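You operate a simulated robot arm through the tools that you are given. There is no shell and no other tool. Be economical: measure what you need, move in short steps, check, and stop when the job is done.

You are at the controls of a simulated two-armed robot. One attempt, no reset.

Task
Take the socket with the largest size on its label from the top of the workbench and put it on top of the blue piston. Then take the oval mirror and put it on the top of the tool trolley. Then pull the middle trolley drawer open. Keep to this order.

The check looks at the end state, three seconds after you hand in, the way a careful person would. Anything else that was tipped, shoved, dropped, spilled or broken makes it a failure.

Robot
Two 7-joint arms with two-finger grippers on one trunk, on a base that drives. Base frame: it is fixed to the floor where the robot stands at the start and does not move with it; the origin is under the middle of the robot, x ahead of it, y to its left, z up; the surface under the hand at the start is at about z = 84. Readings come in cm, degrees, newtons and seconds.
The left shoulder is at the start at [7, 13.9, 122.9], the right one opposite. With the tool pointing down near the work surface each hand reaches from about 46 to 74 cm from the robot's upright axis, wherever it stands, measured 20 degrees to its own side. Places, roughly: middle trolley drawer [-180, 80, 60]; oval mirror [-200, 550, 100]; top of the tool trolley [-180, 100, 90]. Payload 3.43 kg a hand.
The tool frame of a hand sits at the grasp point between the pads (the TCP): z along the fingers, y along the line on which they close. The tips reach 3 cm beyond it. The gripper opens to 10.4 cm. The gripper's body begins 5.7 cm behind the TCP.
Orientation is that of the tool frame in the base frame, as [roll, pitch, yaw] about the fixed x, y, z axes, in that order (R = Rz(yaw) Ry(pitch) Rx(roll)). With the fingers straight down and closing along the base's y, the tool's x points along the base's -x, its y along +y and its z along -z.

Tools
- The arms move only by the tool jog_arm. It takes "left_motion", "right_motion" or both (then of equal length, played together; a hand with none holds still); each is a list of rows, each an object of numbers (a shift or turn left out is 0, a gripper value left out holds the last): "tx", "ty", "tz": the shift along the tool's x, y, z in cm; "wx", "wy", "wz": the turn, a rotation vector about the tool's x, y, z in degrees. In form: [{"tx": .., "ty": .., "tz": .., "wx": .., "wy": .., "wz": ..}, ...]. A call has 1 to 8 rows; each row shifts and turns the commanded pose from where the row before left it, along the tool's axes as they then stand. "left_fingers" and "right_fingers" are, for a hand that has rows, the closure, from 0 (fully open) to 1 (shut), set as the call begins (left out, the last holds). Each row takes 0.2 s and may step no farther than 5 cm and 8.6 degrees from the row before; otherwise, or with a gripper value out of range, the whole call is refused. A pose out of reach is approached as far as the arm can. The call stops where the force on the tool passes 40 N (or 10 N more than at its start, if that is more) or the arm is blocked; 0.2 s more then pass. The fingers move at their own pace (about 4.5 cm/s each) and stop on an object; they squeeze with about 27 N. The grip force told is the motor's: it shows also when the fingers shut on nothing. Time passes only in rows, and 0.2 s behind the last, so rows that do not move let the fingers close. The reply holds the time, the measured pose of the TCP, the force on the tool along the base axes, the opening and the grip force, in the units named above and with some noise, with the torque about the TCP (base axes, N m) and any sound that the robot's microphone picked up.
- Cameras (640 x 400 px; columns grow to the right, rows downward): "scene" is now at [13.4, 2.11, 143.42]; the picture's right is [0.27, -0.96, 0.00], its down [-0.71, -0.20, -0.68] and it looks along [0.66, 0.18, -0.73] (base axes); focal length 255 px, centre (320, 200). "left" rides on the left gripper at [6.7, -1.8, -9] in its tool frame; the picture's right is [0.25, 0.97, 0.00], its down [-0.73, 0.19, -0.66] and it looks along [-0.64, 0.17, 0.75] (tool axes); focal length 218 px, centre (320, 200). "right" rides on the right gripper at [6.7, 1.8, -9] in its tool frame; the picture's right is [-0.25, 0.97, 0.00], its down [-0.73, -0.19, -0.66] and it looks along [-0.64, -0.17, 0.75] (tool axes); focal length 218 px, centre (320, 200). There is no depth. A picture from a camera that has moved, and an enlarged one, comes with that camera's place and axes in the base frame and with its lens. The place of the scene camera against the robot may be out by one fixed shift of up to 1.2 cm in any direction.
- get_image(camera): a new picture of that camera. The clock stands still meanwhile.
- slide_trunk(by): slides the trunk up (or, below 0, down) by that many cm; the arms and the scene camera ride with it, the base frame stays. It gives what a move gives, with no picture.
- steer(legs): drives the robot by 1 to 6 legs, each [ahead, left, turn to the left] in cm, cm and degrees, along the robot's own axes; the way and the turn of a leg run together, so that a leg with both is an arc; at most 150 cm and 180 degrees a leg. The arms and the cameras ride along, it lands a little off, and it stops where it bumps. It gives what a move gives.
- head_to(pan, tilt): turns the head with the scene camera to pan (to the left, within 86 degrees either way) and tilt (down, from -29 to 69), counted from straight ahead of the robot. It gives what a move gives.
- zoom(camera, box): a new picture of the part [left, top, right, bottom] of that camera's present view, enlarged. The clock stands still meanwhile.
- close_job(): hands the job in; it is judged then, once.

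Work in short steps. Places have to be worked out from the pictures, the camera data and where the tool is seen: move nearer, look again, correct. Check each grasp and each placing, and mend what went wrong. You have 165 turns and 130 pictures in all, those below and enlarged ones among them. Open the grippers and draw the arms clear of the work before you hand the job in, unless the task says otherwise; then end with one line.

The tools are called after "Emit:" by a JSON object that holds its "name" and its "arguments". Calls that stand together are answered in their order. jog_arm: Moves the arms, as the interface text tells. Its arguments: {"type":"object","properties":{"left_motion":{"type":"array","items":{"type":"object","properties":{"tx":{"type":"number"},"ty":{"type":"number"},"tz":{"type":"number"},"wx":{"type":"number"},"wy":{"type":"number"},"wz":{"type":"number"}}}},"left_fingers":{"type":"number"},"right_motion":{"type":"array","items":{"type":"object","properties":{"tx":{"type":"number"},"ty":{"type":"number"},"tz":{"type":"number"},"wx":{"type":"number"},"wy":{"type":"number"},"wz":{"type":"number"}}}},"right_fingers":{"type":"number"}},"required":[]} The other tools are called the same way: slide_trunk (by) slides the trunk up or down; steer (legs) drives the base; head_to (pan, tilt) turns the head that bears the scene camera; get_image (camera) takes a picture; zoom (camera, box) takes an enlarged picture of a part of a camera's view; close_job () hands the job in.

At the start:

```text
time: 0.0
left_ee_pos: [38.24, 36.2, 106.06]
left_ee_rot: [-179.9, 0.0, -179.9]
left_contact_force: [0.8, -0.5, 0.6]
left_wrist_torque: [0.03, 0.03, -0.02]
left_finger_gap: 10.4
left_finger_force: 0.1
right_ee_pos: [44.42, -0.95, 124.05]
right_ee_rot: [179.9, 0.0, -180.0]
right_contact_force: [-0.2, 0.7, 0.0]
right_wrist_torque: [-0.01, -0.02, 0.02]
right_finger_gap: 10.39
right_finger_force: 0.1
trunk travel left (down, up): [-72.4, 21.6]
robot x, y, heading: [0.23, 0.04, -0.3]
head pan, tilt: [15.4, 47.2]
```

scene: 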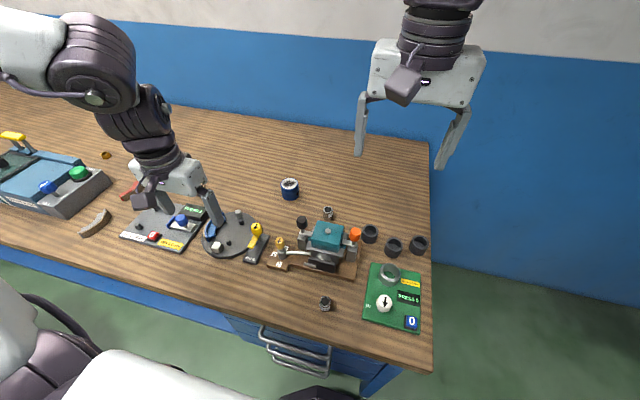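
right: 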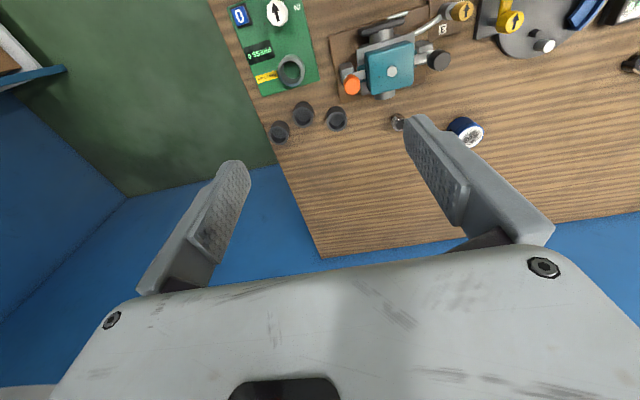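
left: 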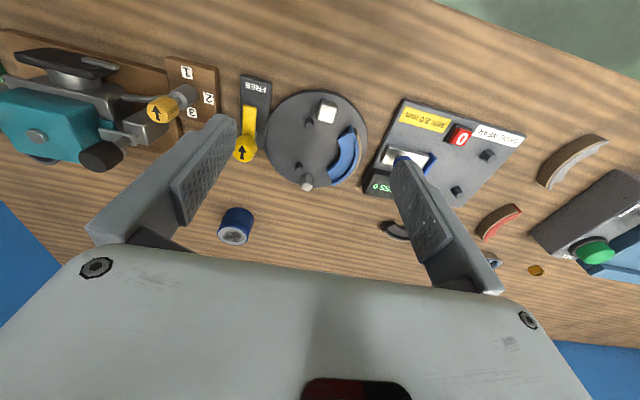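

The bench has several small items; I'll zoom in on the sockets (dark cylinders near right) and the blue cylinder (piston).

Emit:
{"name": "zoom", "arguments": {"camera": "scene", "box": [260, 160, 440, 330]}}

Emit:
{"name": "zoom", "arguments": {"camera": "right", "box": [220, 0, 500, 175]}}

Emit:
{"name": "zoom", "arguments": {"camera": "scene", "box": [0, 120, 260, 280]}}

```text
2.35 times, centred on (350, 245) of scene
camera zoom: at [13.4, 2.11, 143.42], right [0.27, -0.96, 0.0], down [-0.71, -0.2, -0.68], along [0.66, 0.18, -0.73], focal length 600 px, centre (249, 94)
```

zoom: 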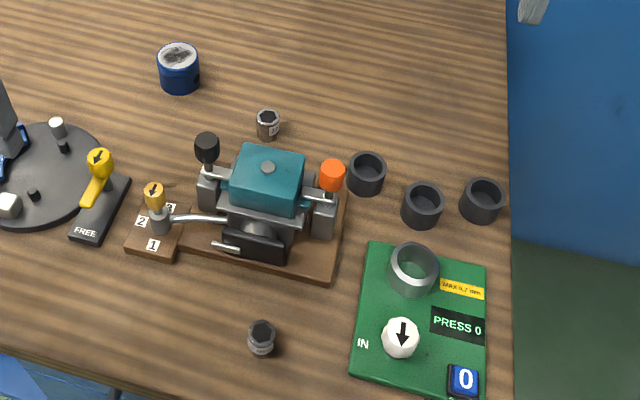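

```text
2.29 times, centred on (360, 88) of right
camera zoom: at [37.74, 0.94, 133.22], right [0.25, 0.97, 0.0], down [0.73, -0.19, 0.66], along [0.64, -0.17, -0.75], focal length 499 px, centre (229, 457)
```

zoom: 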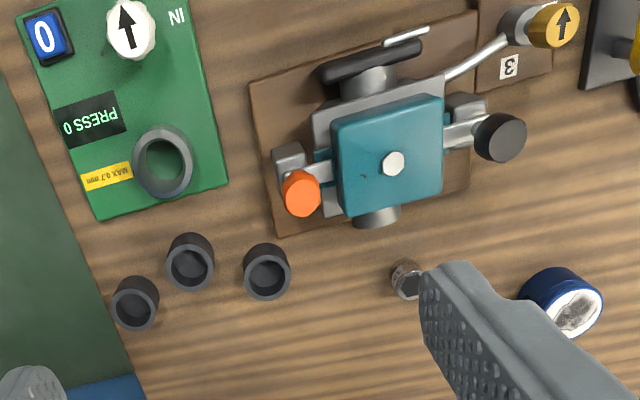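

```text
2.46 times, centred on (130, 200) of scene
camera zoom: at [13.4, 2.11, 143.42], right [0.27, -0.96, 0.0], down [-0.71, -0.2, -0.68], along [0.66, 0.18, -0.73], focal length 627 px, centre (788, 200)
```

zoom: 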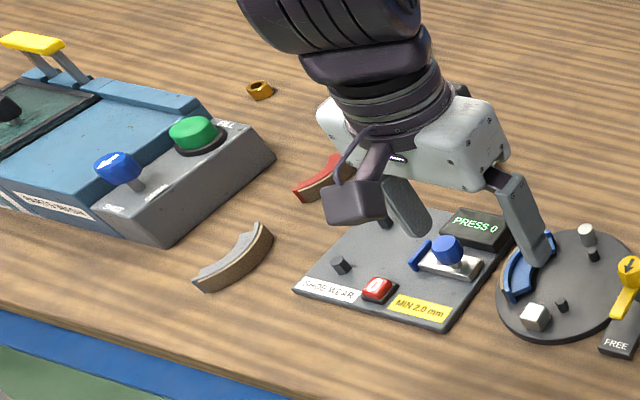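

Two small metal sockets are seen; zoom tightly to read labels.

Emit:
{"name": "zoom", "arguments": {"camera": "scene", "box": [312, 200, 344, 224]}}

Emit:
{"name": "zoom", "arguments": {"camera": "scene", "box": [308, 290, 342, 315]}}

Emit:
{"name": "head_to", "arguments": {"pan": 60, "tilt": 35}}

Emit:
{"name": "get_image", "arguments": {"camera": "scene"}}

```text
16.00 times, centred on (328, 212) of scene
camera zoom: at [13.4, 2.11, 143.42], right [0.27, -0.96, 0.0], down [-0.71, -0.2, -0.68], along [0.66, 0.18, -0.73], focal length 4076 px, centre (192, 8)
```

zoom: 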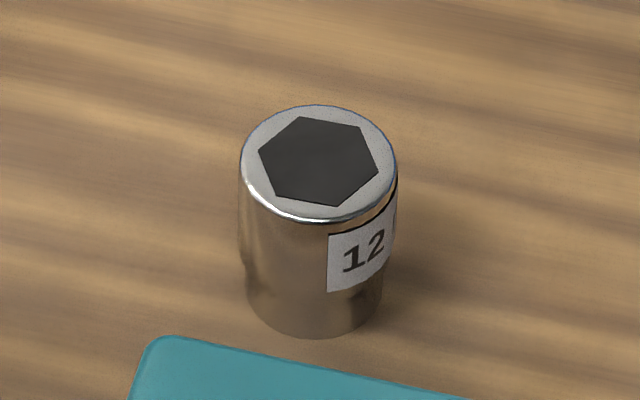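

```text
16.00 times, centred on (325, 302) of scene
camera zoom: at [13.4, 2.11, 143.42], right [0.27, -0.96, 0.0], down [-0.71, -0.2, -0.68], along [0.66, 0.18, -0.73], focal length 4076 px, centre (240, -1440)
```

zoom: 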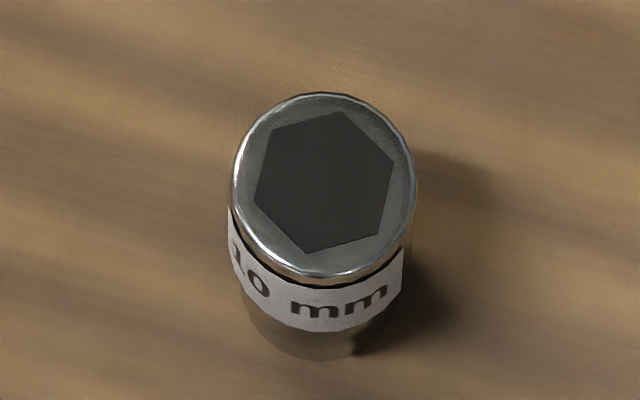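

```text
time: 1.1
left_ee_pos: [38.01, 36.15, 106.1]
left_ee_rot: [-179.9, 0.0, -179.9]
left_contact_force: [0.1, 0.2, 0.0]
left_wrist_torque: [-0.01, 0.0, -0.01]
left_finger_gap: 10.42
left_finger_force: 0.0
right_ee_pos: [44.36, -0.82, 124.18]
right_ee_rot: [-180.0, 0.0, -180.0]
right_contact_force: [0.2, -0.5, 0.7]
right_wrist_torque: [-0.03, 0.02, 0.03]
right_finger_gap: 10.41
right_finger_force: 0.0
trunk travel left (down, up): [-72.4, 21.6]
robot x, y, heading: [0.32, -0.26, -0.1]
head pan, tilt: [60.0, 35.0]
```

```text
121 pictures are left
camera scene: at [10.14, 7.62, 145.21], right [0.87, -0.5, 0.0], down [-0.29, -0.5, -0.82], along [0.41, 0.71, -0.57], focal length 255 px, centre (320, 200)
```

scene: 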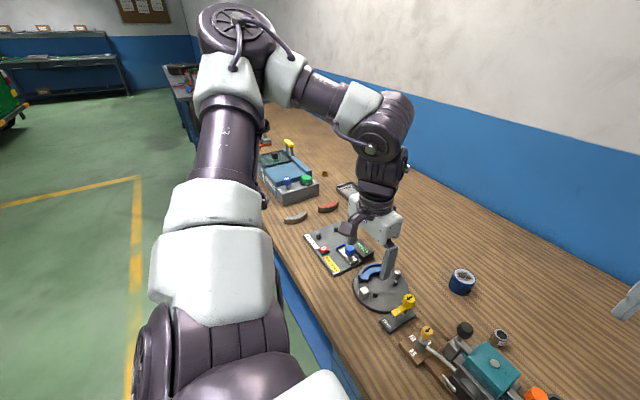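

Sockets read 12 and 10 mm. Check for any more sockets further along the bench before deciding.

Emit:
{"name": "zoom", "arguments": {"camera": "scene", "box": [240, 100, 420, 240]}}

Emit:
{"name": "zoom", "arguments": {"camera": "scene", "box": [150, 50, 230, 120]}}

Emit:
{"name": "zoom", "arguments": {"camera": "scene", "box": [430, 250, 560, 360]}}

```text
2.86 times, centred on (330, 170) of scene
camera zoom: at [10.14, 7.62, 145.21], right [0.87, -0.5, 0.0], down [-0.29, -0.5, -0.82], along [0.41, 0.71, -0.57], focal length 728 px, centre (291, 286)
```

zoom: 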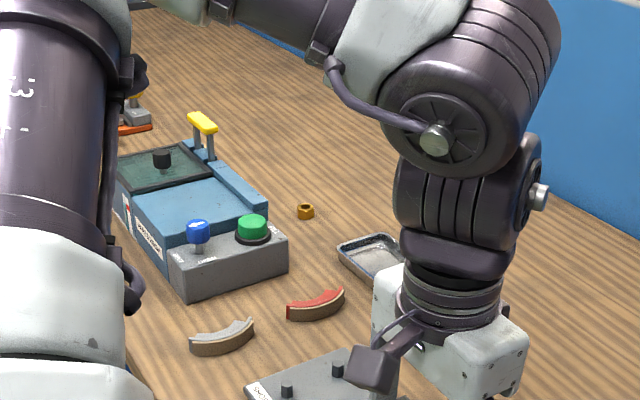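

```text
5.71 times, centred on (190, 85) of scene
camera zoom: at [10.14, 7.62, 145.21], right [0.87, -0.5, 0.0], down [-0.29, -0.5, -0.82], along [0.41, 0.71, -0.57], focal length 1456 px, centre (1063, 857)
```

zoom: 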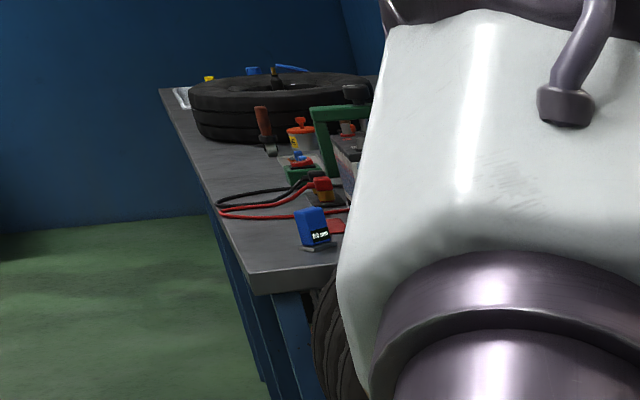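

```text
3.64 times, centred on (495, 305) of scene
camera zoom: at [10.14, 7.62, 145.21], right [0.87, -0.5, 0.0], down [-0.29, -0.5, -0.82], along [0.41, 0.71, -0.57], focal length 926 px, centre (-316, -182)
```

zoom: 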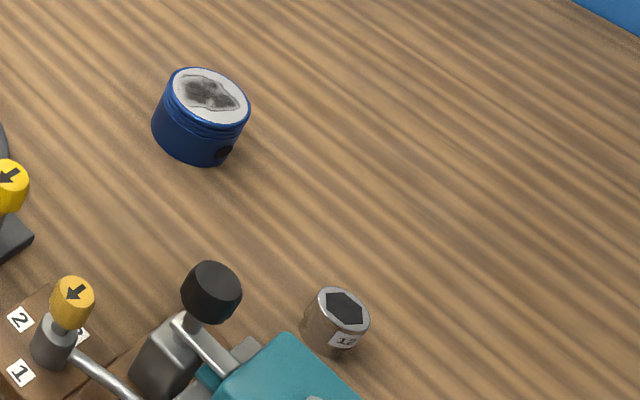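

Socket 12 I estimate at about [60.5, 12.5], piston at [65.4, 26.3]. I clear the right arm to the side and bring the left arm partly toward the socket at safe height for a better look.

Emit:
{"name": "jog_arm", "arguments": {"left_motion": [{"tz": -1.5}, {"tz": -1.5}, {"tz": -1}, {"tx": -2, "ty": -3.5}, {"tx": -2, "ty": -3.5}, {"tx": -2, "ty": -3.5}, {"tx": -2, "ty": -3.5}, {"tx": -2, "ty": -3.5}], "right_motion": [{"ty": -4}, {"ty": -4}, {"ty": -4}, {"ty": -4}, {"ty": -3, "tx": 2}, {"tx": 3}, {"tx": 3}, {"tx": 0}]}}

Emit:
{"name": "get_image", "arguments": {"camera": "left"}}

Emit:
{"name": "get_image", "arguments": {"camera": "scene"}}

```text
time: 2.9
left_ee_pos: [48.09, 18.79, 109.9]
left_ee_rot: [-180.0, -0.1, -179.9]
left_contact_force: [-0.3, 0.2, 0.8]
left_wrist_torque: [0.03, 0.02, 0.02]
left_finger_gap: 10.38
left_finger_force: 0.0
left hand out of reach, approached as far as the arm can: row 8
right_ee_pos: [36.81, -20.02, 124.0]
right_ee_rot: [180.0, -0.3, 180.0]
right_contact_force: [-0.2, 0.0, 1.2]
right_wrist_torque: [0.03, 0.07, 0.03]
right_finger_gap: 10.42
right_finger_force: 0.0
trunk travel left (down, up): [-72.4, 21.6]
robot x, y, heading: [0.02, 0.01, -0.1]
head pan, tilt: [60.0, 35.0]
```

```text
117 pictures are left
camera left: at [41.43, 17.08, 118.7], right [-0.26, 0.97, 0.0], down [0.73, 0.19, 0.66], along [0.63, 0.17, -0.76], focal length 218 px, centre (320, 200)
```

left: 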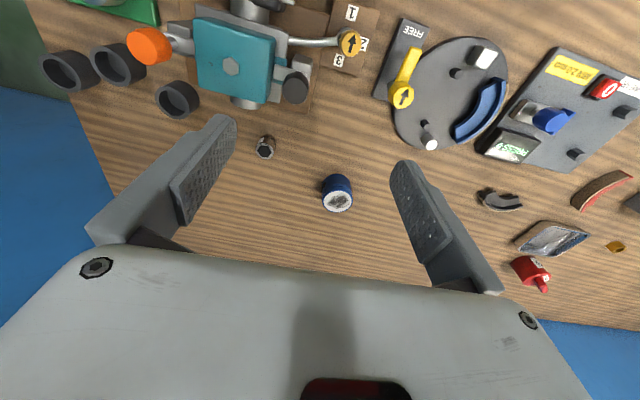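

```text
116 pictures are left
camera scene: at [10.55, 7.47, 145.19], right [0.87, -0.5, 0.0], down [-0.29, -0.5, -0.82], along [0.41, 0.71, -0.57], focal length 255 px, centre (320, 200)
```

scene: 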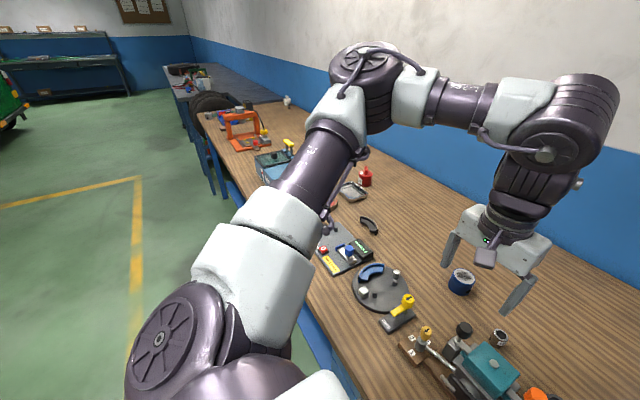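

Zoom on the far bench section and bench near the arm for additional sockets.

Emit:
{"name": "zoom", "arguments": {"camera": "scene", "box": [190, 80, 400, 240]}}

Emit:
{"name": "head_to", "arguments": {"pan": 0, "tilt": 55}}

Emit:
{"name": "get_image", "arguments": {"camera": "scene"}}

```text
2.50 times, centred on (295, 160) of scene
camera zoom: at [10.55, 7.47, 145.19], right [0.87, -0.5, 0.0], down [-0.29, -0.5, -0.82], along [0.41, 0.71, -0.57], focal length 637 px, centre (382, 300)
```

zoom: 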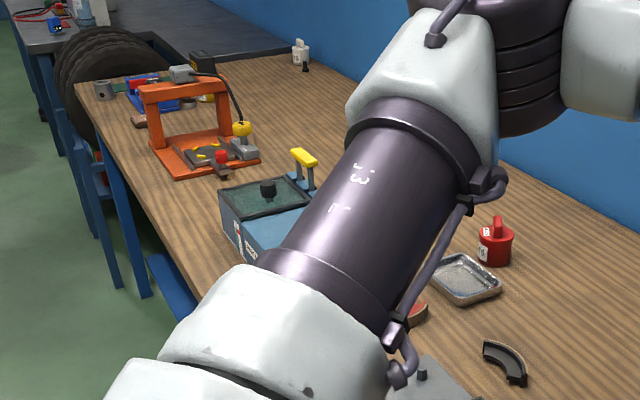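

```text
time: 4.2
left_ee_pos: [47.84, 18.78, 109.96]
left_ee_rot: [-179.7, 0.1, 180.0]
left_contact_force: [0.5, 0.4, 0.6]
left_wrist_torque: [0.0, -0.01, 0.06]
left_finger_gap: 10.41
left_finger_force: 0.1
right_ee_pos: [36.62, -19.95, 124.12]
right_ee_rot: [-180.0, 0.0, 179.9]
right_contact_force: [0.3, 0.3, -0.6]
right_wrist_torque: [-0.03, 0.02, 0.02]
right_finger_gap: 10.38
right_finger_force: 0.0
trunk travel left (down, up): [-72.4, 21.6]
robot x, y, heading: [-0.23, 0.28, -0.1]
head pan, tilt: [0.0, 55.0]
```

```text
114 pictures are left
camera scene: at [12.95, 0.0, 142.39], right [0.0, -1.0, 0.0], down [-0.82, 0.0, -0.57], along [0.57, 0.0, -0.82], focal length 255 px, centre (320, 200)
```

scene: 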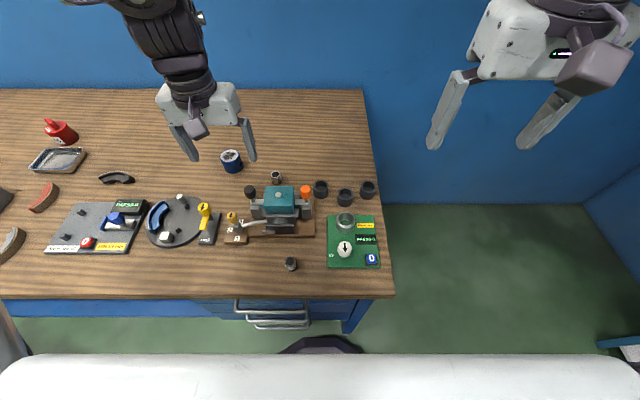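

Refined: socket ≈[59.8, 12.9], piston ≈[65.6, 26.7]; the teal device knobs reach z≈97 near x≈47–50, so I'll turn the hand 90° so its camera block points away (+y). Move above the socket and begin turning.

Emit:
{"name": "jog_arm", "arguments": {"left_motion": [{"tx": -4, "ty": -2}, {"tx": -4, "ty": -2}, {"tx": -3.9, "ty": -1.9}, {"wz": 8.5}, {"wz": 8.5}, {"wz": 8.5}, {"wz": 8.5}, {"wz": 8.5}]}}

Emit:
{"name": "jog_arm", "arguments": {"left_motion": [{"wz": 7.9}, {"wz": 7.9}, {"wz": 7.9}, {"wz": 7.9}, {"wz": 7.9}, {"wz": 8}, {"tz": 2}, {"tz": 2}], "left_fingers": 0.35}}

Emit:
{"name": "get_image", "arguments": {"camera": "left"}}

Emit:
{"name": "get_image", "arguments": {"camera": "scene"}}

```text
time: 6.0
left_ee_pos: [51.7, 22.01, 108.79]
left_ee_rot: [179.9, 0.1, 137.4]
left_contact_force: [0.4, 0.6, 0.0]
left_wrist_torque: [0.0, 0.02, 0.02]
left_finger_gap: 10.39
left_finger_force: 0.0
left hand out of reach, approached as far as the arm can: row 1, 2, 3
right_ee_pos: [36.5, -19.7, 124.14]
right_ee_rot: [-179.9, 0.0, -180.0]
right_contact_force: [0.3, 0.9, -0.8]
right_wrist_torque: [-0.02, 0.0, 0.0]
right_finger_gap: 10.41
right_finger_force: 0.1
trunk travel left (down, up): [-72.4, 21.6]
robot x, y, heading: [-0.02, -0.1, -0.2]
head pan, tilt: [0.0, 55.0]
```

```text
time: 7.8
left_ee_pos: [51.87, 21.82, 104.78]
left_ee_rot: [-180.0, 0.0, 90.0]
left_contact_force: [-0.2, 0.3, 0.1]
left_wrist_torque: [0.01, 0.0, -0.01]
left_finger_gap: 6.77
left_finger_force: 0.1
right_ee_pos: [36.59, -20.0, 124.11]
right_ee_rot: [180.0, 0.0, -180.0]
right_contact_force: [-0.3, 0.8, 0.7]
right_wrist_torque: [0.0, -0.01, 0.04]
right_finger_gap: 10.41
right_finger_force: 0.0
trunk travel left (down, up): [-72.4, 21.6]
robot x, y, heading: [-0.01, -0.26, -0.1]
head pan, tilt: [0.0, 55.0]
```

```text
113 pictures are left
camera left: at [50.02, 28.65, 113.7], right [0.97, 0.25, 0.0], down [0.19, -0.73, 0.66], along [0.17, -0.64, -0.75], focal length 218 px, centre (320, 200)
```

left: 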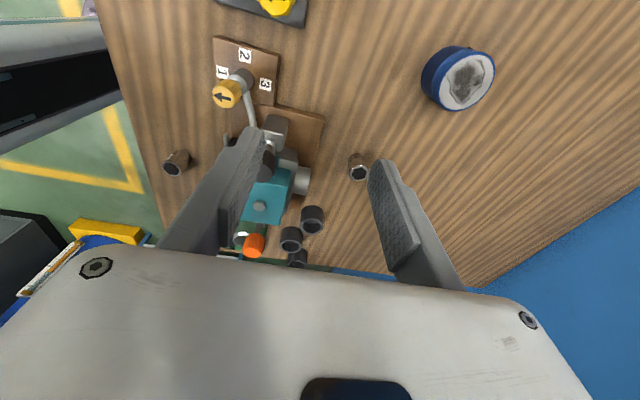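

```text
112 pictures are left
camera scene: at [13.0, 0.01, 142.38], right [0.0, -1.0, 0.0], down [-0.82, 0.0, -0.57], along [0.57, 0.0, -0.82], focal length 255 px, centre (320, 200)
```

scene: 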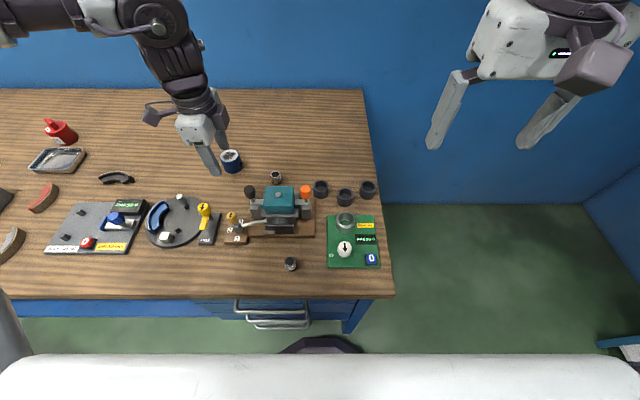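

The arm was out of reach at that height; now lower and turned, I retry moving toward the socket.

Emit:
{"name": "jog_arm", "arguments": {"left_motion": [{"ty": 2.6, "tx": 0}, {"ty": 2.6, "tx": -1}, {"ty": 2.6, "tx": -2}, {"tx": -3}, {"tx": -3}]}}

```text
time: 9.0
left_ee_pos: [50.99, 20.55, 105.51]
left_ee_rot: [179.8, 0.0, 89.9]
left_contact_force: [-0.7, 0.0, -1.0]
left_wrist_torque: [0.03, 0.06, -0.01]
left_finger_gap: 6.77
left_finger_force: 0.1
left hand out of reach, approached as far as the arm can: row 1, 2, 3, 4, 5
right_ee_pos: [36.61, -19.97, 124.31]
right_ee_rot: [180.0, -0.1, -179.9]
right_contact_force: [0.4, -0.5, -0.5]
right_wrist_torque: [-0.02, -0.03, -0.01]
right_finger_gap: 10.39
right_finger_force: 0.0
trunk travel left (down, up): [-72.4, 21.6]
robot x, y, heading: [-0.13, 0.32, 0.1]
head pan, tilt: [0.0, 55.0]
```

Height seems limiting; raise the trunk by 18 cm so the arm works lower relative to the shoulder, then retry.

Emit:
{"name": "slide_trunk", "arguments": {"by": 18}}

Emit:
{"name": "jog_arm", "arguments": {"left_motion": [{"tz": 4}, {"tz": 4}, {"tz": 4}, {"tz": 4}, {"tz": 2}, {"ty": 2.5}, {"ty": 2.5}, {"ty": 2.5, "tx": -1}]}}

```text
time: 11.0
left_ee_pos: [51.11, 20.62, 123.51]
left_ee_rot: [179.9, 0.2, 90.0]
left_contact_force: [0.5, -0.4, 0.1]
left_wrist_torque: [0.0, -0.02, 0.0]
left_finger_gap: 6.77
left_finger_force: 0.2
right_ee_pos: [36.52, -19.92, 142.1]
right_ee_rot: [-179.9, 0.1, -180.0]
right_contact_force: [-0.6, -0.7, -0.4]
right_wrist_torque: [0.06, 0.01, 0.01]
right_finger_gap: 10.41
right_finger_force: 0.1
trunk travel left (down, up): [-90.4, 3.6]
robot x, y, heading: [0.16, 0.07, 0.0]
head pan, tilt: [0.0, 55.0]
```

```text
time: 12.8
left_ee_pos: [52.13, 26.81, 111.97]
left_ee_rot: [179.8, 0.3, 90.0]
left_contact_force: [-1.0, -0.9, -0.3]
left_wrist_torque: [0.03, 0.02, -0.05]
left_finger_gap: 6.77
left_finger_force: 0.0
left hand out of reach, approached as far as the arm can: row 1, 2, 3, 4, 5, 6, 7, 8
right_ee_pos: [36.6, -19.91, 142.12]
right_ee_rot: [180.0, 0.0, 180.0]
right_contact_force: [-0.1, 0.4, -0.3]
right_wrist_torque: [0.01, 0.05, 0.01]
right_finger_gap: 10.42
right_finger_force: 0.0
trunk travel left (down, up): [-90.4, 3.6]
robot x, y, heading: [0.24, 0.11, -0.2]
head pan, tilt: [0.0, 55.0]
```

Something's limiting the arm; look at its posture.

Emit:
{"name": "head_to", "arguments": {"pan": 40, "tilt": 15}}

Emit:
{"name": "get_image", "arguments": {"camera": "scene"}}

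```text
time: 13.9
left_ee_pos: [52.07, 26.81, 111.91]
left_ee_rot: [179.7, 0.2, 90.0]
left_contact_force: [-0.5, -0.2, 0.3]
left_wrist_torque: [0.01, 0.05, -0.01]
left_finger_gap: 6.78
left_finger_force: 0.0
right_ee_pos: [36.57, -19.9, 142.09]
right_ee_rot: [179.9, 0.0, -179.9]
right_contact_force: [0.3, 0.5, 0.0]
right_wrist_torque: [-0.01, 0.01, 0.0]
right_finger_gap: 10.38
right_finger_force: 0.0
trunk travel left (down, up): [-90.4, 3.6]
robot x, y, heading: [0.02, -0.07, -0.1]
head pan, tilt: [40.0, 15.0]
```

```text
111 pictures are left
camera scene: at [12.91, 5.98, 166.4], right [0.64, -0.77, 0.0], down [-0.2, -0.17, -0.97], along [0.74, 0.62, -0.26], focal length 255 px, centre (320, 200)
```

scene: 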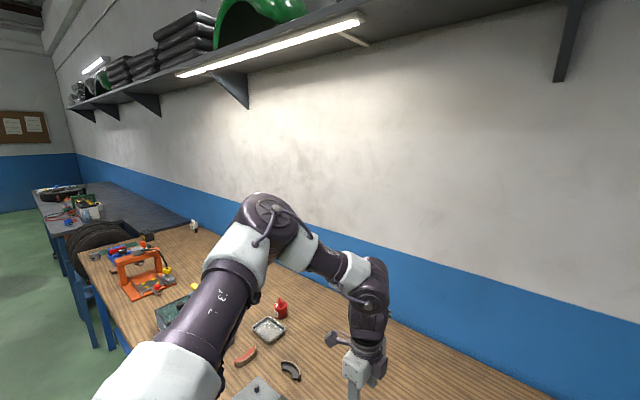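

The left arm's limit is on inward reach (elbow is far out). Turning the base right 15° puts socket and piston at better bearings (27° and 37°); the hands are high above everything, so turn.

Emit:
{"name": "steer", "arguments": {"legs": [[0, 0, -15]]}}

Emit:
{"name": "head_to", "arguments": {"pan": 20, "tilt": 52}}

Emit:
{"name": "get_image", "arguments": {"camera": "scene"}}

Emit:
{"name": "get_image", "arguments": {"camera": "left"}}

```text
time: 15.2
left_ee_pos: [57.39, 12.3, 111.95]
left_ee_rot: [179.9, 0.3, 74.9]
left_contact_force: [0.4, 0.1, -0.7]
left_wrist_torque: [-0.01, 0.03, 0.01]
left_finger_gap: 6.75
left_finger_force: 0.0
right_ee_pos: [30.15, -28.63, 142.14]
right_ee_rot: [-179.9, 0.0, 164.9]
right_contact_force: [-1.0, -0.5, 0.0]
right_wrist_torque: [-0.06, -0.01, 0.0]
right_finger_gap: 10.41
right_finger_force: 0.1
trunk travel left (down, up): [-90.4, 3.6]
robot x, y, heading: [0.21, 0.33, -15.4]
head pan, tilt: [40.0, 15.0]
```

```text
time: 16.2
left_ee_pos: [57.21, 12.33, 111.97]
left_ee_rot: [179.8, 0.2, 74.9]
left_contact_force: [1.4, -0.5, 0.5]
left_wrist_torque: [0.03, -0.04, 0.02]
left_finger_gap: 6.78
left_finger_force: 0.0
right_ee_pos: [30.12, -28.81, 142.12]
right_ee_rot: [180.0, 0.0, 164.9]
right_contact_force: [-0.6, -0.4, 0.0]
right_wrist_torque: [-0.03, 0.0, 0.01]
right_finger_gap: 10.39
right_finger_force: 0.0
trunk travel left (down, up): [-90.4, 3.6]
robot x, y, heading: [0.13, -0.06, -15.1]
head pan, tilt: [20.0, 52.0]
```

```text
110 pictures are left
camera scene: at [13.03, -0.68, 160.78], right [0.09, -1.0, 0.0], down [-0.78, -0.07, -0.62], along [0.61, 0.05, -0.79], focal length 255 px, centre (320, 200)
```

scene: 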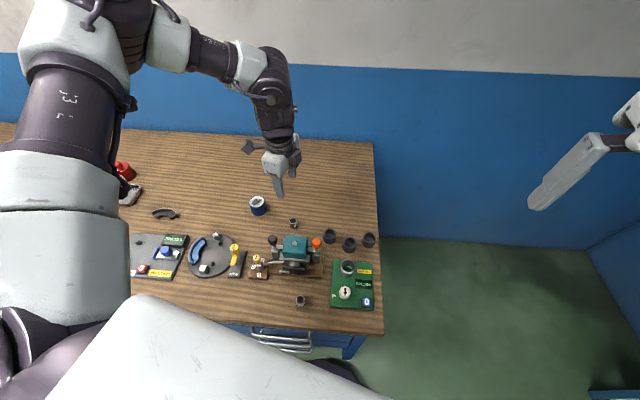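

```text
109 pictures are left
camera left: at [57.31, 19.33, 120.85], right [1.0, -0.01, 0.0], down [-0.01, -0.75, 0.66], along [0.0, -0.66, -0.75], focal length 218 px, centre (320, 200)
```

left: 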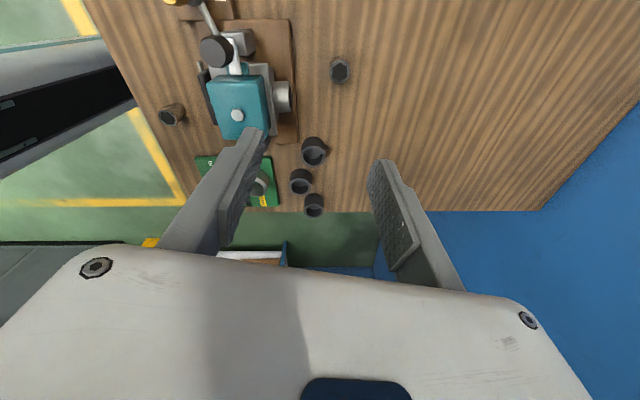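

Socket now ≈[60.0, 13.1]; hand at [57.2, 12.3]. Shift over it and descend to z≈102.

Emit:
{"name": "jog_arm", "arguments": {"left_motion": [{"tx": 0.8, "ty": 1.25}, {"tx": 0.8, "ty": 1.25}, {"tz": 2.5}, {"tz": 2.5}, {"tz": 2.5}, {"tz": 2.5}]}}

Emit:
{"name": "get_image", "arguments": {"camera": "left"}}

```text
time: 17.6
left_ee_pos: [56.76, 17.27, 106.64]
left_ee_rot: [179.7, 0.3, 75.0]
left_contact_force: [-0.3, 1.4, -0.2]
left_wrist_torque: [-0.04, 0.02, 0.03]
left_finger_gap: 6.78
left_finger_force: 0.0
left hand out of reach, approached as far as the arm can: row 1, 2, 3, 4, 5, 6
right_ee_pos: [30.16, -28.71, 142.28]
right_ee_rot: [-180.0, 0.0, 164.9]
right_contact_force: [0.5, 0.0, -0.3]
right_wrist_torque: [0.01, 0.01, 0.01]
right_finger_gap: 10.42
right_finger_force: 0.1
trunk travel left (down, up): [-90.4, 3.6]
robot x, y, heading: [0.19, -0.14, -15.1]
head pan, tilt: [20.0, 52.0]
```

```text
108 pictures are left
camera left: at [56.65, 24.3, 115.58], right [1.0, -0.01, 0.0], down [-0.01, -0.75, 0.66], along [0.0, -0.66, -0.75], focal length 218 px, centre (320, 200)
```

left: 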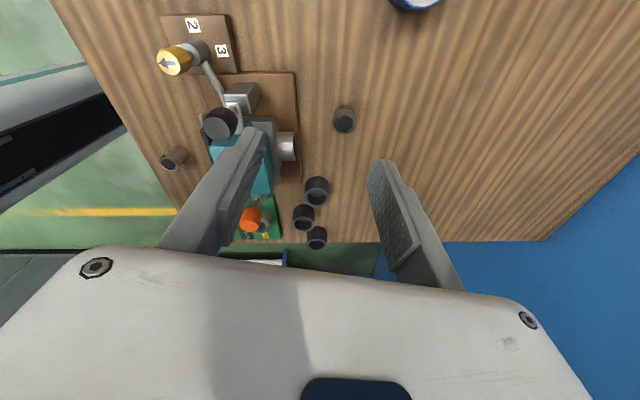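

Still a posture limit, probably a wrist/shoulder joint at its stop after my 90° turn. Rotate the hand back by ~43° and retry.

Emit:
{"name": "jog_arm", "arguments": {"left_motion": [{"wz": -8.5}, {"wz": -8.5}, {"wz": -8.5}, {"wz": -8.5}, {"wz": -8.5}]}}

Emit:
{"name": "jog_arm", "arguments": {"left_motion": [{"tx": -2}, {"tx": -2}]}}

```text
time: 18.8
left_ee_pos: [56.59, 17.11, 106.78]
left_ee_rot: [180.0, 0.3, 117.5]
left_contact_force: [0.0, -0.6, -0.1]
left_wrist_torque: [0.02, -0.03, -0.02]
left_finger_gap: 6.74
left_finger_force: 0.0
right_ee_pos: [30.12, -28.73, 142.08]
right_ee_rot: [-180.0, -0.1, 165.0]
right_contact_force: [0.2, 0.4, 0.2]
right_wrist_torque: [0.0, 0.01, -0.01]
right_finger_gap: 10.41
right_finger_force: 0.1
trunk travel left (down, up): [-90.4, 3.6]
robot x, y, heading: [0.03, -0.18, -15.3]
head pan, tilt: [20.0, 52.0]
```

```text
time: 19.4
left_ee_pos: [57.17, 15.15, 108.67]
left_ee_rot: [180.0, 0.3, 117.5]
left_contact_force: [0.0, 0.0, 0.4]
left_wrist_torque: [0.0, 0.0, 0.03]
left_finger_gap: 6.74
left_finger_force: 0.2
left hand out of reach, approached as far as the arm can: row 1, 2
right_ee_pos: [30.05, -28.8, 142.1]
right_ee_rot: [-179.9, 0.1, 164.9]
right_contact_force: [-0.1, 0.6, -0.2]
right_wrist_torque: [-0.01, 0.02, 0.03]
right_finger_gap: 10.4
right_finger_force: 0.1
trunk travel left (down, up): [-90.4, 3.6]
robot x, y, heading: [0.22, 0.03, -15.0]
head pan, tilt: [20.0, 52.0]
```

The limit behaves like a sphere about the shoulder though the elbow is visibly bent, so it's probably a stuck posture. Test outward/forward motion to see whether the arm extends there.

Emit:
{"name": "jog_arm", "arguments": {"left_motion": [{"tx": 1.1, "ty": 3.4}, {"tx": 1.1, "ty": 3.4}, {"tx": 1.1, "ty": 3.4}, {"tx": 1.1, "ty": 3.4}, {"tx": 1.1, "ty": 3.4}]}}

Emit:
{"name": "head_to", "arguments": {"pan": 55, "tilt": 10}}

Emit:
{"name": "get_image", "arguments": {"camera": "scene"}}

```text
time: 20.6
left_ee_pos: [66.73, 28.86, 110.85]
left_ee_rot: [180.0, 0.3, 117.4]
left_contact_force: [0.6, 0.0, -0.6]
left_wrist_torque: [-0.01, -0.03, 0.01]
left_finger_gap: 6.76
left_finger_force: 0.0
left hand out of reach, approached as far as the arm can: row 3, 4, 5
right_ee_pos: [30.23, -28.58, 142.03]
right_ee_rot: [-179.8, 0.0, 164.9]
right_contact_force: [0.0, 0.5, 0.0]
right_wrist_torque: [-0.01, -0.01, -0.01]
right_finger_gap: 10.38
right_finger_force: 0.0
trunk travel left (down, up): [-90.4, 3.6]
robot x, y, heading: [0.39, 0.38, -15.1]
head pan, tilt: [20.0, 52.0]
```

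```text
time: 21.7
left_ee_pos: [66.84, 28.66, 110.82]
left_ee_rot: [179.9, 0.3, 117.4]
left_contact_force: [-0.4, 0.0, 1.0]
left_wrist_torque: [0.0, -0.02, 0.04]
left_finger_gap: 6.73
left_finger_force: 0.1
right_ee_pos: [30.03, -28.68, 142.25]
right_ee_rot: [-179.9, -0.1, 164.8]
right_contact_force: [-0.4, 0.2, -0.2]
right_wrist_torque: [0.03, -0.02, -0.05]
right_finger_gap: 10.41
right_finger_force: 0.0
trunk travel left (down, up): [-90.4, 3.6]
robot x, y, heading: [0.42, -0.22, -15.5]
head pan, tilt: [55.0, 10.0]
```

```text
107 pictures are left
camera scene: at [12.7, 4.63, 167.22], right [0.64, -0.77, 0.0], down [-0.13, -0.11, -0.98], along [0.76, 0.63, -0.17], focal length 255 px, centre (320, 200)
```

scene: 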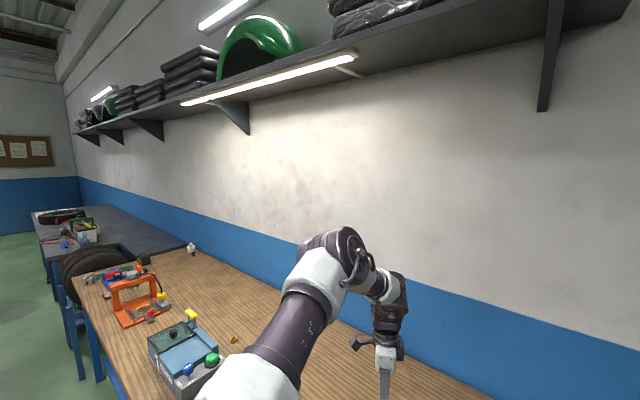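

It extends fine outward; only inward is restricted. So I'll lower the trunk back (hand raised first) and turn the base another 10° right so the targets sit at 37–47° bearing.

Emit:
{"name": "jog_arm", "arguments": {"left_motion": [{"tz": -4.5}, {"tz": -4.5}, {"tz": -4.5}, {"tz": -4.5}, {"tz": -2}]}}

Emit:
{"name": "slide_trunk", "arguments": {"by": -22}}

Emit:
{"name": "steer", "arguments": {"legs": [[0, 0, -10]]}}

```text
time: 22.9
left_ee_pos: [66.8, 28.67, 130.65]
left_ee_rot: [-180.0, 0.3, 117.4]
left_contact_force: [0.2, -0.5, 1.2]
left_wrist_torque: [-0.03, 0.01, -0.02]
left_finger_gap: 6.78
left_finger_force: 0.1
right_ee_pos: [30.12, -28.73, 142.1]
right_ee_rot: [-180.0, 0.0, 164.9]
right_contact_force: [0.2, -0.6, -0.3]
right_wrist_torque: [0.0, -0.01, 0.02]
right_finger_gap: 10.42
right_finger_force: 0.0
trunk travel left (down, up): [-90.4, 3.6]
robot x, y, heading: [0.06, -0.07, -15.1]
head pan, tilt: [55.0, 10.0]
```

```text
time: 25.2
left_ee_pos: [66.86, 28.75, 108.74]
left_ee_rot: [180.0, 0.4, 117.5]
left_contact_force: [0.1, 0.3, -0.1]
left_wrist_torque: [0.02, -0.02, 0.04]
left_finger_gap: 6.75
left_finger_force: 0.0
right_ee_pos: [30.07, -28.62, 120.15]
right_ee_rot: [180.0, -0.1, 164.9]
right_contact_force: [0.2, 0.3, -0.3]
right_wrist_torque: [0.0, 0.01, 0.0]
right_finger_gap: 10.4
right_finger_force: 0.1
trunk travel left (down, up): [-68.4, 25.6]
robot x, y, heading: [-0.03, 0.25, -14.9]
head pan, tilt: [55.0, 10.0]
```

```text
time: 26.3
left_ee_pos: [70.93, 16.72, 108.74]
left_ee_rot: [180.0, 0.3, 107.5]
left_contact_force: [-0.8, -0.9, 0.7]
left_wrist_torque: [-0.04, 0.01, -0.01]
left_finger_gap: 6.75
left_finger_force: 0.1
right_ee_pos: [24.66, -33.34, 120.14]
right_ee_rot: [180.0, 0.0, 154.9]
right_contact_force: [0.0, -0.9, 0.1]
right_wrist_torque: [0.0, -0.01, -0.04]
right_finger_gap: 10.4
right_finger_force: 0.0
trunk travel left (down, up): [-68.4, 25.6]
robot x, y, heading: [0.19, 0.15, -25.1]
head pan, tilt: [55.0, 10.0]
```

Now move over the socket (ty −11.5) and come down to ~102.

Emit:
{"name": "jog_arm", "arguments": {"left_motion": [{"ty": -2.9}, {"ty": -2.9}, {"ty": -2.9}, {"ty": -2.8}, {"tz": 2}, {"tz": 2}, {"tz": 2}]}}

Emit:
{"name": "get_image", "arguments": {"camera": "left"}}

```text
time: 27.9
left_ee_pos: [59.93, 13.23, 102.6]
left_ee_rot: [180.0, 0.3, 107.4]
left_contact_force: [-0.7, 0.7, -0.4]
left_wrist_torque: [0.02, 0.01, 0.0]
left_finger_gap: 6.74
left_finger_force: 0.0
right_ee_pos: [24.56, -33.5, 120.13]
right_ee_rot: [-179.9, 0.0, 154.9]
right_contact_force: [-0.3, -0.5, -0.3]
right_wrist_torque: [0.01, 0.0, -0.01]
right_finger_gap: 10.42
right_finger_force: 0.2
trunk travel left (down, up): [-68.4, 25.6]
robot x, y, heading: [0.08, -0.05, -25.2]
head pan, tilt: [55.0, 10.0]
```

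```text
106 pictures are left
camera left: at [56.13, 19.24, 111.48], right [0.85, 0.53, 0.0], down [0.4, -0.63, 0.66], along [0.35, -0.56, -0.75], focal length 218 px, centre (320, 200)
```

left: 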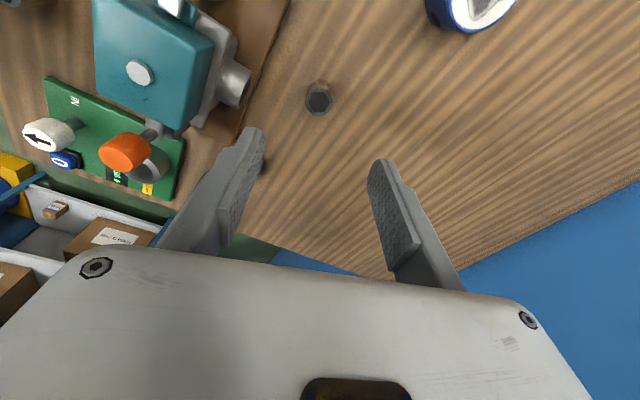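

Socket at ≈[59.85, 12.8]; clearances to the device are ~2.5 cm. Correct and descend to z≈93 first.

Emit:
{"name": "jog_arm", "arguments": {"left_motion": [{"tx": -0.4, "ty": -0.2}, {"tz": 2.5}, {"tz": 2.5}, {"tz": 2.5}, {"tz": 2}]}}

Emit:
{"name": "get_image", "arguments": {"camera": "left"}}

```text
time: 29.1
left_ee_pos: [59.81, 12.64, 93.04]
left_ee_rot: [180.0, 0.3, 107.4]
left_contact_force: [0.8, -0.1, -0.7]
left_wrist_torque: [0.02, -0.01, -0.01]
left_finger_gap: 6.74
left_finger_force: 0.1
right_ee_pos: [24.79, -33.46, 120.2]
right_ee_rot: [-180.0, 0.0, 154.8]
right_contact_force: [0.2, 0.2, -0.7]
right_wrist_torque: [-0.02, 0.01, -0.02]
right_finger_gap: 10.42
right_finger_force: 0.1
trunk travel left (down, up): [-68.4, 25.6]
robot x, y, heading: [0.09, -0.13, -25.1]
head pan, tilt: [55.0, 10.0]
```

```text
105 pictures are left
camera left: at [56.11, 18.65, 101.96], right [0.85, 0.53, 0.0], down [0.4, -0.64, 0.66], along [0.35, -0.56, -0.75], focal length 218 px, centre (320, 200)
```

left: 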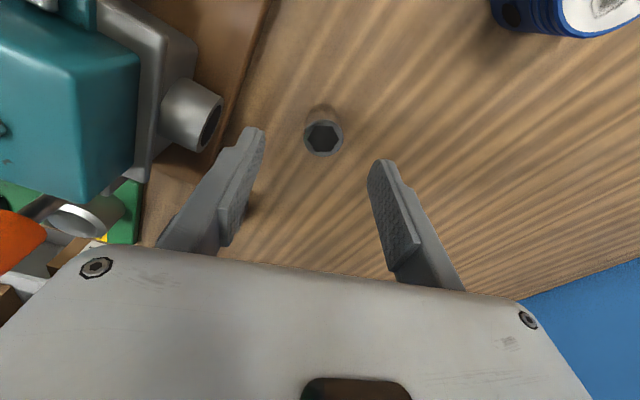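

Aligned within 3 mm. Small correction and descend to 87.8.

Emit:
{"name": "jog_arm", "arguments": {"left_motion": [{"tx": 0.25, "tz": 1.5}, {"tz": 2}, {"tz": 1.7}]}}

Emit:
{"name": "get_image", "arguments": {"camera": "left"}}

```text
time: 29.9
left_ee_pos: [59.75, 12.85, 87.83]
left_ee_rot: [-179.9, 0.2, 107.5]
left_contact_force: [0.4, 1.0, 0.1]
left_wrist_torque: [-0.01, -0.04, 0.01]
left_finger_gap: 6.75
left_finger_force: 0.0
right_ee_pos: [24.68, -33.6, 120.25]
right_ee_rot: [-180.0, 0.0, 154.8]
right_contact_force: [-0.3, -0.4, -0.5]
right_wrist_torque: [-0.01, 0.01, 0.0]
right_finger_gap: 10.37
right_finger_force: 0.1
trunk travel left (down, up): [-68.4, 25.6]
robot x, y, heading: [-0.52, -0.16, -25.1]
head pan, tilt: [55.0, 10.0]
```

```text
104 pictures are left
camera left: at [56.03, 18.9, 96.77], right [0.85, 0.53, 0.0], down [0.4, -0.64, 0.66], along [0.35, -0.56, -0.75], focal length 218 px, centre (320, 200)
```

left: 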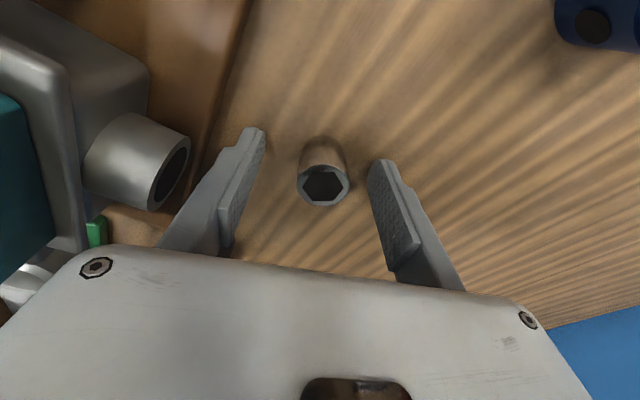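

Socket centred between the pads (offset ~0.25 cm). Adjust and close.

Emit:
{"name": "jog_arm", "arguments": {"left_motion": [{"ty": 0.25}, {}]}}

Emit:
{"name": "jog_arm", "arguments": {"left_motion": [{}, {}, {}, {}, {}], "left_fingers": 1}}

Emit:
{"name": "get_image", "arguments": {"camera": "left"}}

```text
time: 30.5
left_ee_pos: [59.92, 13.0, 87.99]
left_ee_rot: [-180.0, 0.3, 107.4]
left_contact_force: [0.1, 0.2, 0.1]
left_wrist_torque: [0.03, 0.0, -0.02]
left_finger_gap: 6.78
left_finger_force: 0.1
right_ee_pos: [24.66, -33.42, 120.14]
right_ee_rot: [180.0, 0.0, 154.9]
right_contact_force: [0.7, -0.8, 0.3]
right_wrist_torque: [-0.01, 0.01, 0.02]
right_finger_gap: 10.39
right_finger_force: 0.1
trunk travel left (down, up): [-68.4, 25.6]
robot x, y, heading: [-0.53, -0.24, -25.1]
head pan, tilt: [55.0, 10.0]
```

```text
time: 31.7
left_ee_pos: [59.83, 12.97, 87.88]
left_ee_rot: [-180.0, 0.2, 107.5]
left_contact_force: [0.4, -0.9, 0.1]
left_wrist_torque: [-0.02, -0.04, -0.03]
left_finger_gap: 2.77
left_finger_force: 27.1
right_ee_pos: [24.66, -33.45, 120.07]
right_ee_rot: [179.9, 0.1, 154.9]
right_contact_force: [-0.8, -0.6, -0.2]
right_wrist_torque: [0.01, -0.01, 0.0]
right_finger_gap: 10.4
right_finger_force: 0.0
trunk travel left (down, up): [-68.4, 25.6]
robot x, y, heading: [0.41, 0.22, -25.4]
head pan, tilt: [55.0, 10.0]
```

```text
103 pictures are left
camera left: at [56.26, 19.0, 96.82], right [0.85, 0.53, 0.0], down [0.4, -0.64, 0.66], along [0.35, -0.56, -0.75], focal length 218 px, centre (320, 200)
```

left: 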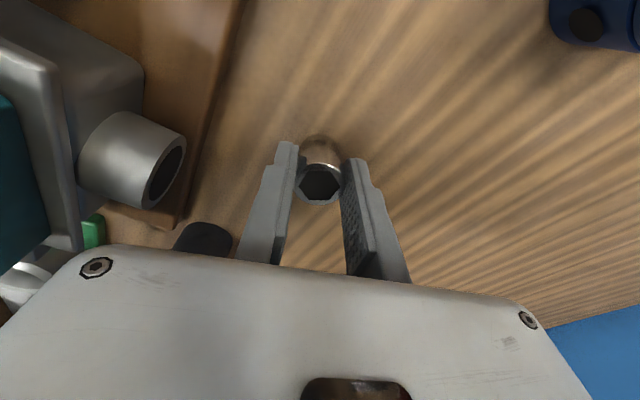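

Gripped (2.77 cm, 27 N). Lift 15 cm and look.

Emit:
{"name": "jog_arm", "arguments": {"left_motion": [{"tz": -1.5}, {"tz": -2.5}, {"tz": -3}, {"tz": -3}, {"tz": -3}, {"tz": -2}]}}

Emit:
{"name": "get_image", "arguments": {"camera": "left"}}

Emit:
{"name": "head_to", "arguments": {"pan": 42, "tilt": 45}}

Emit:
{"name": "get_image", "arguments": {"camera": "scene"}}

```text
time: 33.1
left_ee_pos: [59.87, 13.11, 102.95]
left_ee_rot: [180.0, 0.2, 107.4]
left_contact_force: [0.5, 0.4, -0.4]
left_wrist_torque: [0.02, -0.05, 0.02]
left_finger_gap: 2.74
left_finger_force: 26.8
right_ee_pos: [24.53, -33.55, 120.07]
right_ee_rot: [-179.9, -0.1, 154.9]
right_contact_force: [-0.5, 0.1, -0.7]
right_wrist_torque: [0.02, -0.02, -0.05]
right_finger_gap: 10.37
right_finger_force: 0.0
trunk travel left (down, up): [-68.4, 25.6]
robot x, y, heading: [0.14, -0.08, -25.1]
head pan, tilt: [55.0, 10.0]
```

```text
102 pictures are left
camera left: at [56.16, 19.13, 111.87], right [0.85, 0.53, 0.0], down [0.4, -0.64, 0.66], along [0.35, -0.56, -0.75], focal length 218 px, centre (320, 200)
```

left: 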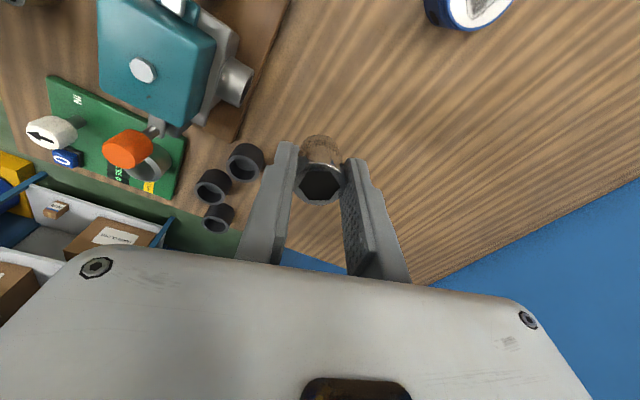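

```text
time: 34.1
left_ee_pos: [59.92, 13.06, 102.9]
left_ee_rot: [-179.9, 0.3, 107.5]
left_contact_force: [0.5, 0.5, -1.5]
left_wrist_torque: [-0.02, 0.01, -0.01]
left_finger_gap: 2.74
left_finger_force: 27.1
right_ee_pos: [24.66, -33.47, 120.27]
right_ee_rot: [-179.9, 0.0, 154.9]
right_contact_force: [-0.5, 0.4, -0.3]
right_wrist_torque: [-0.02, 0.01, 0.0]
right_finger_gap: 10.38
right_finger_force: 0.1
trunk travel left (down, up): [-68.4, 25.6]
robot x, y, heading: [0.24, -0.01, -25.1]
head pan, tilt: [42.0, 45.0]
```

```text
101 pictures are left
camera scene: at [13.05, 0.24, 139.74], right [0.29, -0.96, 0.0], down [-0.68, -0.2, -0.71], along [0.68, 0.21, -0.71], focal length 255 px, centre (320, 200)
```

scene: 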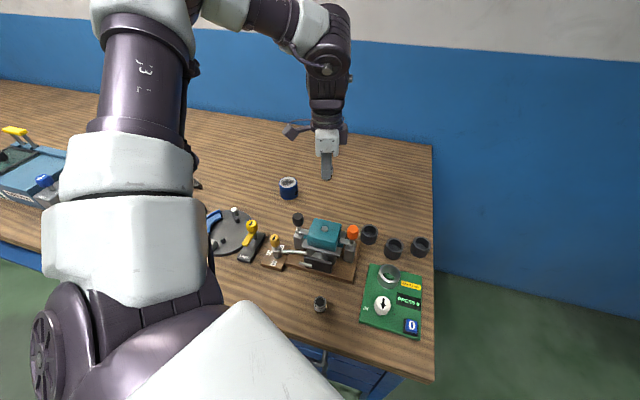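

Socket held and lifted. Move over the piston at the same height and look.

Emit:
{"name": "jog_arm", "arguments": {"left_motion": [{"tx": 2.2, "ty": 1.9}, {"tx": 2.3, "ty": 1.9}, {"tx": 2.3, "ty": 1.9}, {"tx": 2.3, "ty": 1.9}, {"tx": 2.2, "ty": 1.9}]}}

Emit:
{"name": "get_image", "arguments": {"camera": "left"}}

```text
time: 35.3
left_ee_pos: [65.6, 26.85, 102.72]
left_ee_rot: [-180.0, 0.5, 107.4]
left_contact_force: [-1.0, -0.1, -0.6]
left_wrist_torque: [-0.05, 0.02, 0.0]
left_finger_gap: 2.75
left_finger_force: 26.9
right_ee_pos: [24.69, -33.42, 120.05]
right_ee_rot: [-179.9, 0.0, 154.9]
right_contact_force: [-0.3, -0.5, 0.5]
right_wrist_torque: [0.02, 0.0, -0.03]
right_finger_gap: 10.42
right_finger_force: 0.0
trunk travel left (down, up): [-68.4, 25.6]
robot x, y, heading: [0.04, 0.17, -25.1]
head pan, tilt: [42.0, 45.0]
```

```text
100 pictures are left
camera left: at [61.91, 32.87, 111.72], right [0.85, 0.53, 0.0], down [0.4, -0.64, 0.66], along [0.35, -0.56, -0.75], focal length 218 px, centre (320, 200)
```

left: 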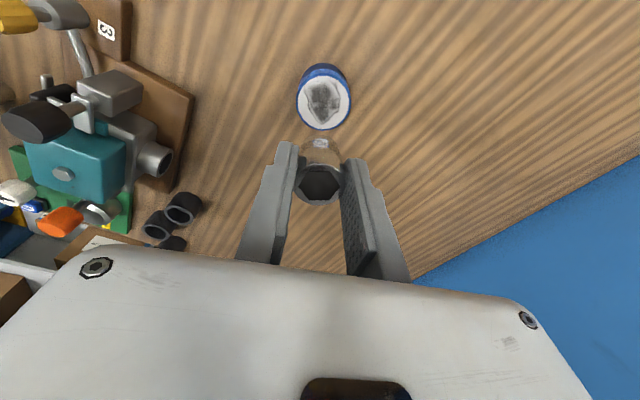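

Piston top ≈[66.0, 27.0, 88]. Shift 0.45 and descend to z≈94.7 for another look.

Emit:
{"name": "jog_arm", "arguments": {"left_motion": [{"ty": 0.45}, {"tz": 2}, {"tz": 2}, {"tz": 2}, {"tz": 2}]}}

Emit:
{"name": "get_image", "arguments": {"camera": "left"}}

Emit:
{"name": "zoom", "arguments": {"camera": "scene", "box": [250, 140, 350, 210]}}

```text
time: 36.5
left_ee_pos: [66.09, 26.78, 94.91]
left_ee_rot: [180.0, 0.3, 107.5]
left_contact_force: [-1.1, -0.4, -0.9]
left_wrist_torque: [0.01, 0.01, 0.01]
left_finger_gap: 2.75
left_finger_force: 26.9
right_ee_pos: [24.74, -33.45, 120.14]
right_ee_rot: [-179.9, 0.0, 154.9]
right_contact_force: [-0.5, 0.1, 0.8]
right_wrist_torque: [0.02, -0.02, 0.0]
right_finger_gap: 10.4
right_finger_force: 0.0
trunk travel left (down, up): [-68.4, 25.6]
robot x, y, heading: [-0.03, -0.17, -25.1]
head pan, tilt: [42.0, 45.0]
```

```text
99 pictures are left
camera left: at [62.46, 32.81, 103.72], right [0.85, 0.53, 0.0], down [0.4, -0.64, 0.66], along [0.35, -0.56, -0.75], focal length 218 px, centre (320, 200)
```

left: 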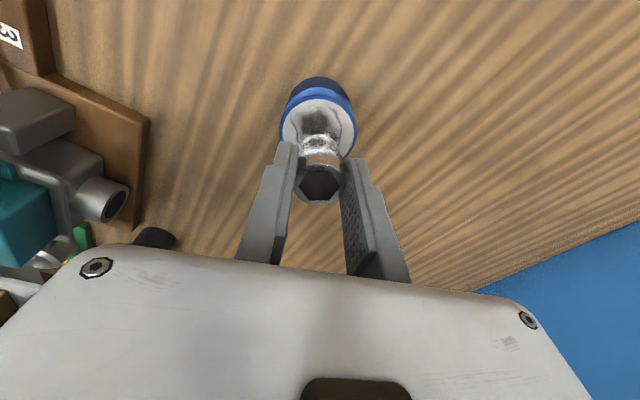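

```text
5.71 times, centred on (300, 175) of scene
camera zoom: at [13.15, 0.29, 139.72], right [0.29, -0.96, 0.0], down [-0.68, -0.2, -0.71], along [0.68, 0.2, -0.71], focal length 1456 px, centre (434, 343)
```

zoom: 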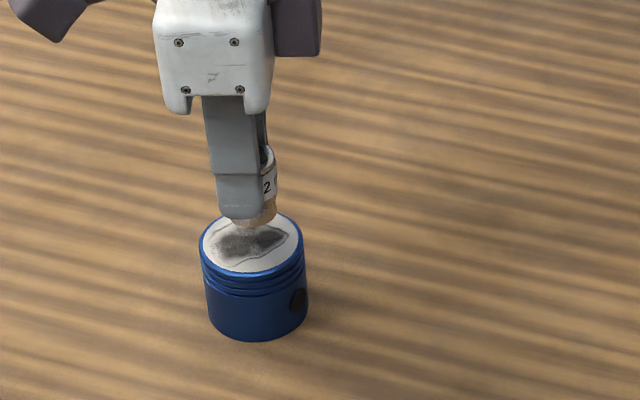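

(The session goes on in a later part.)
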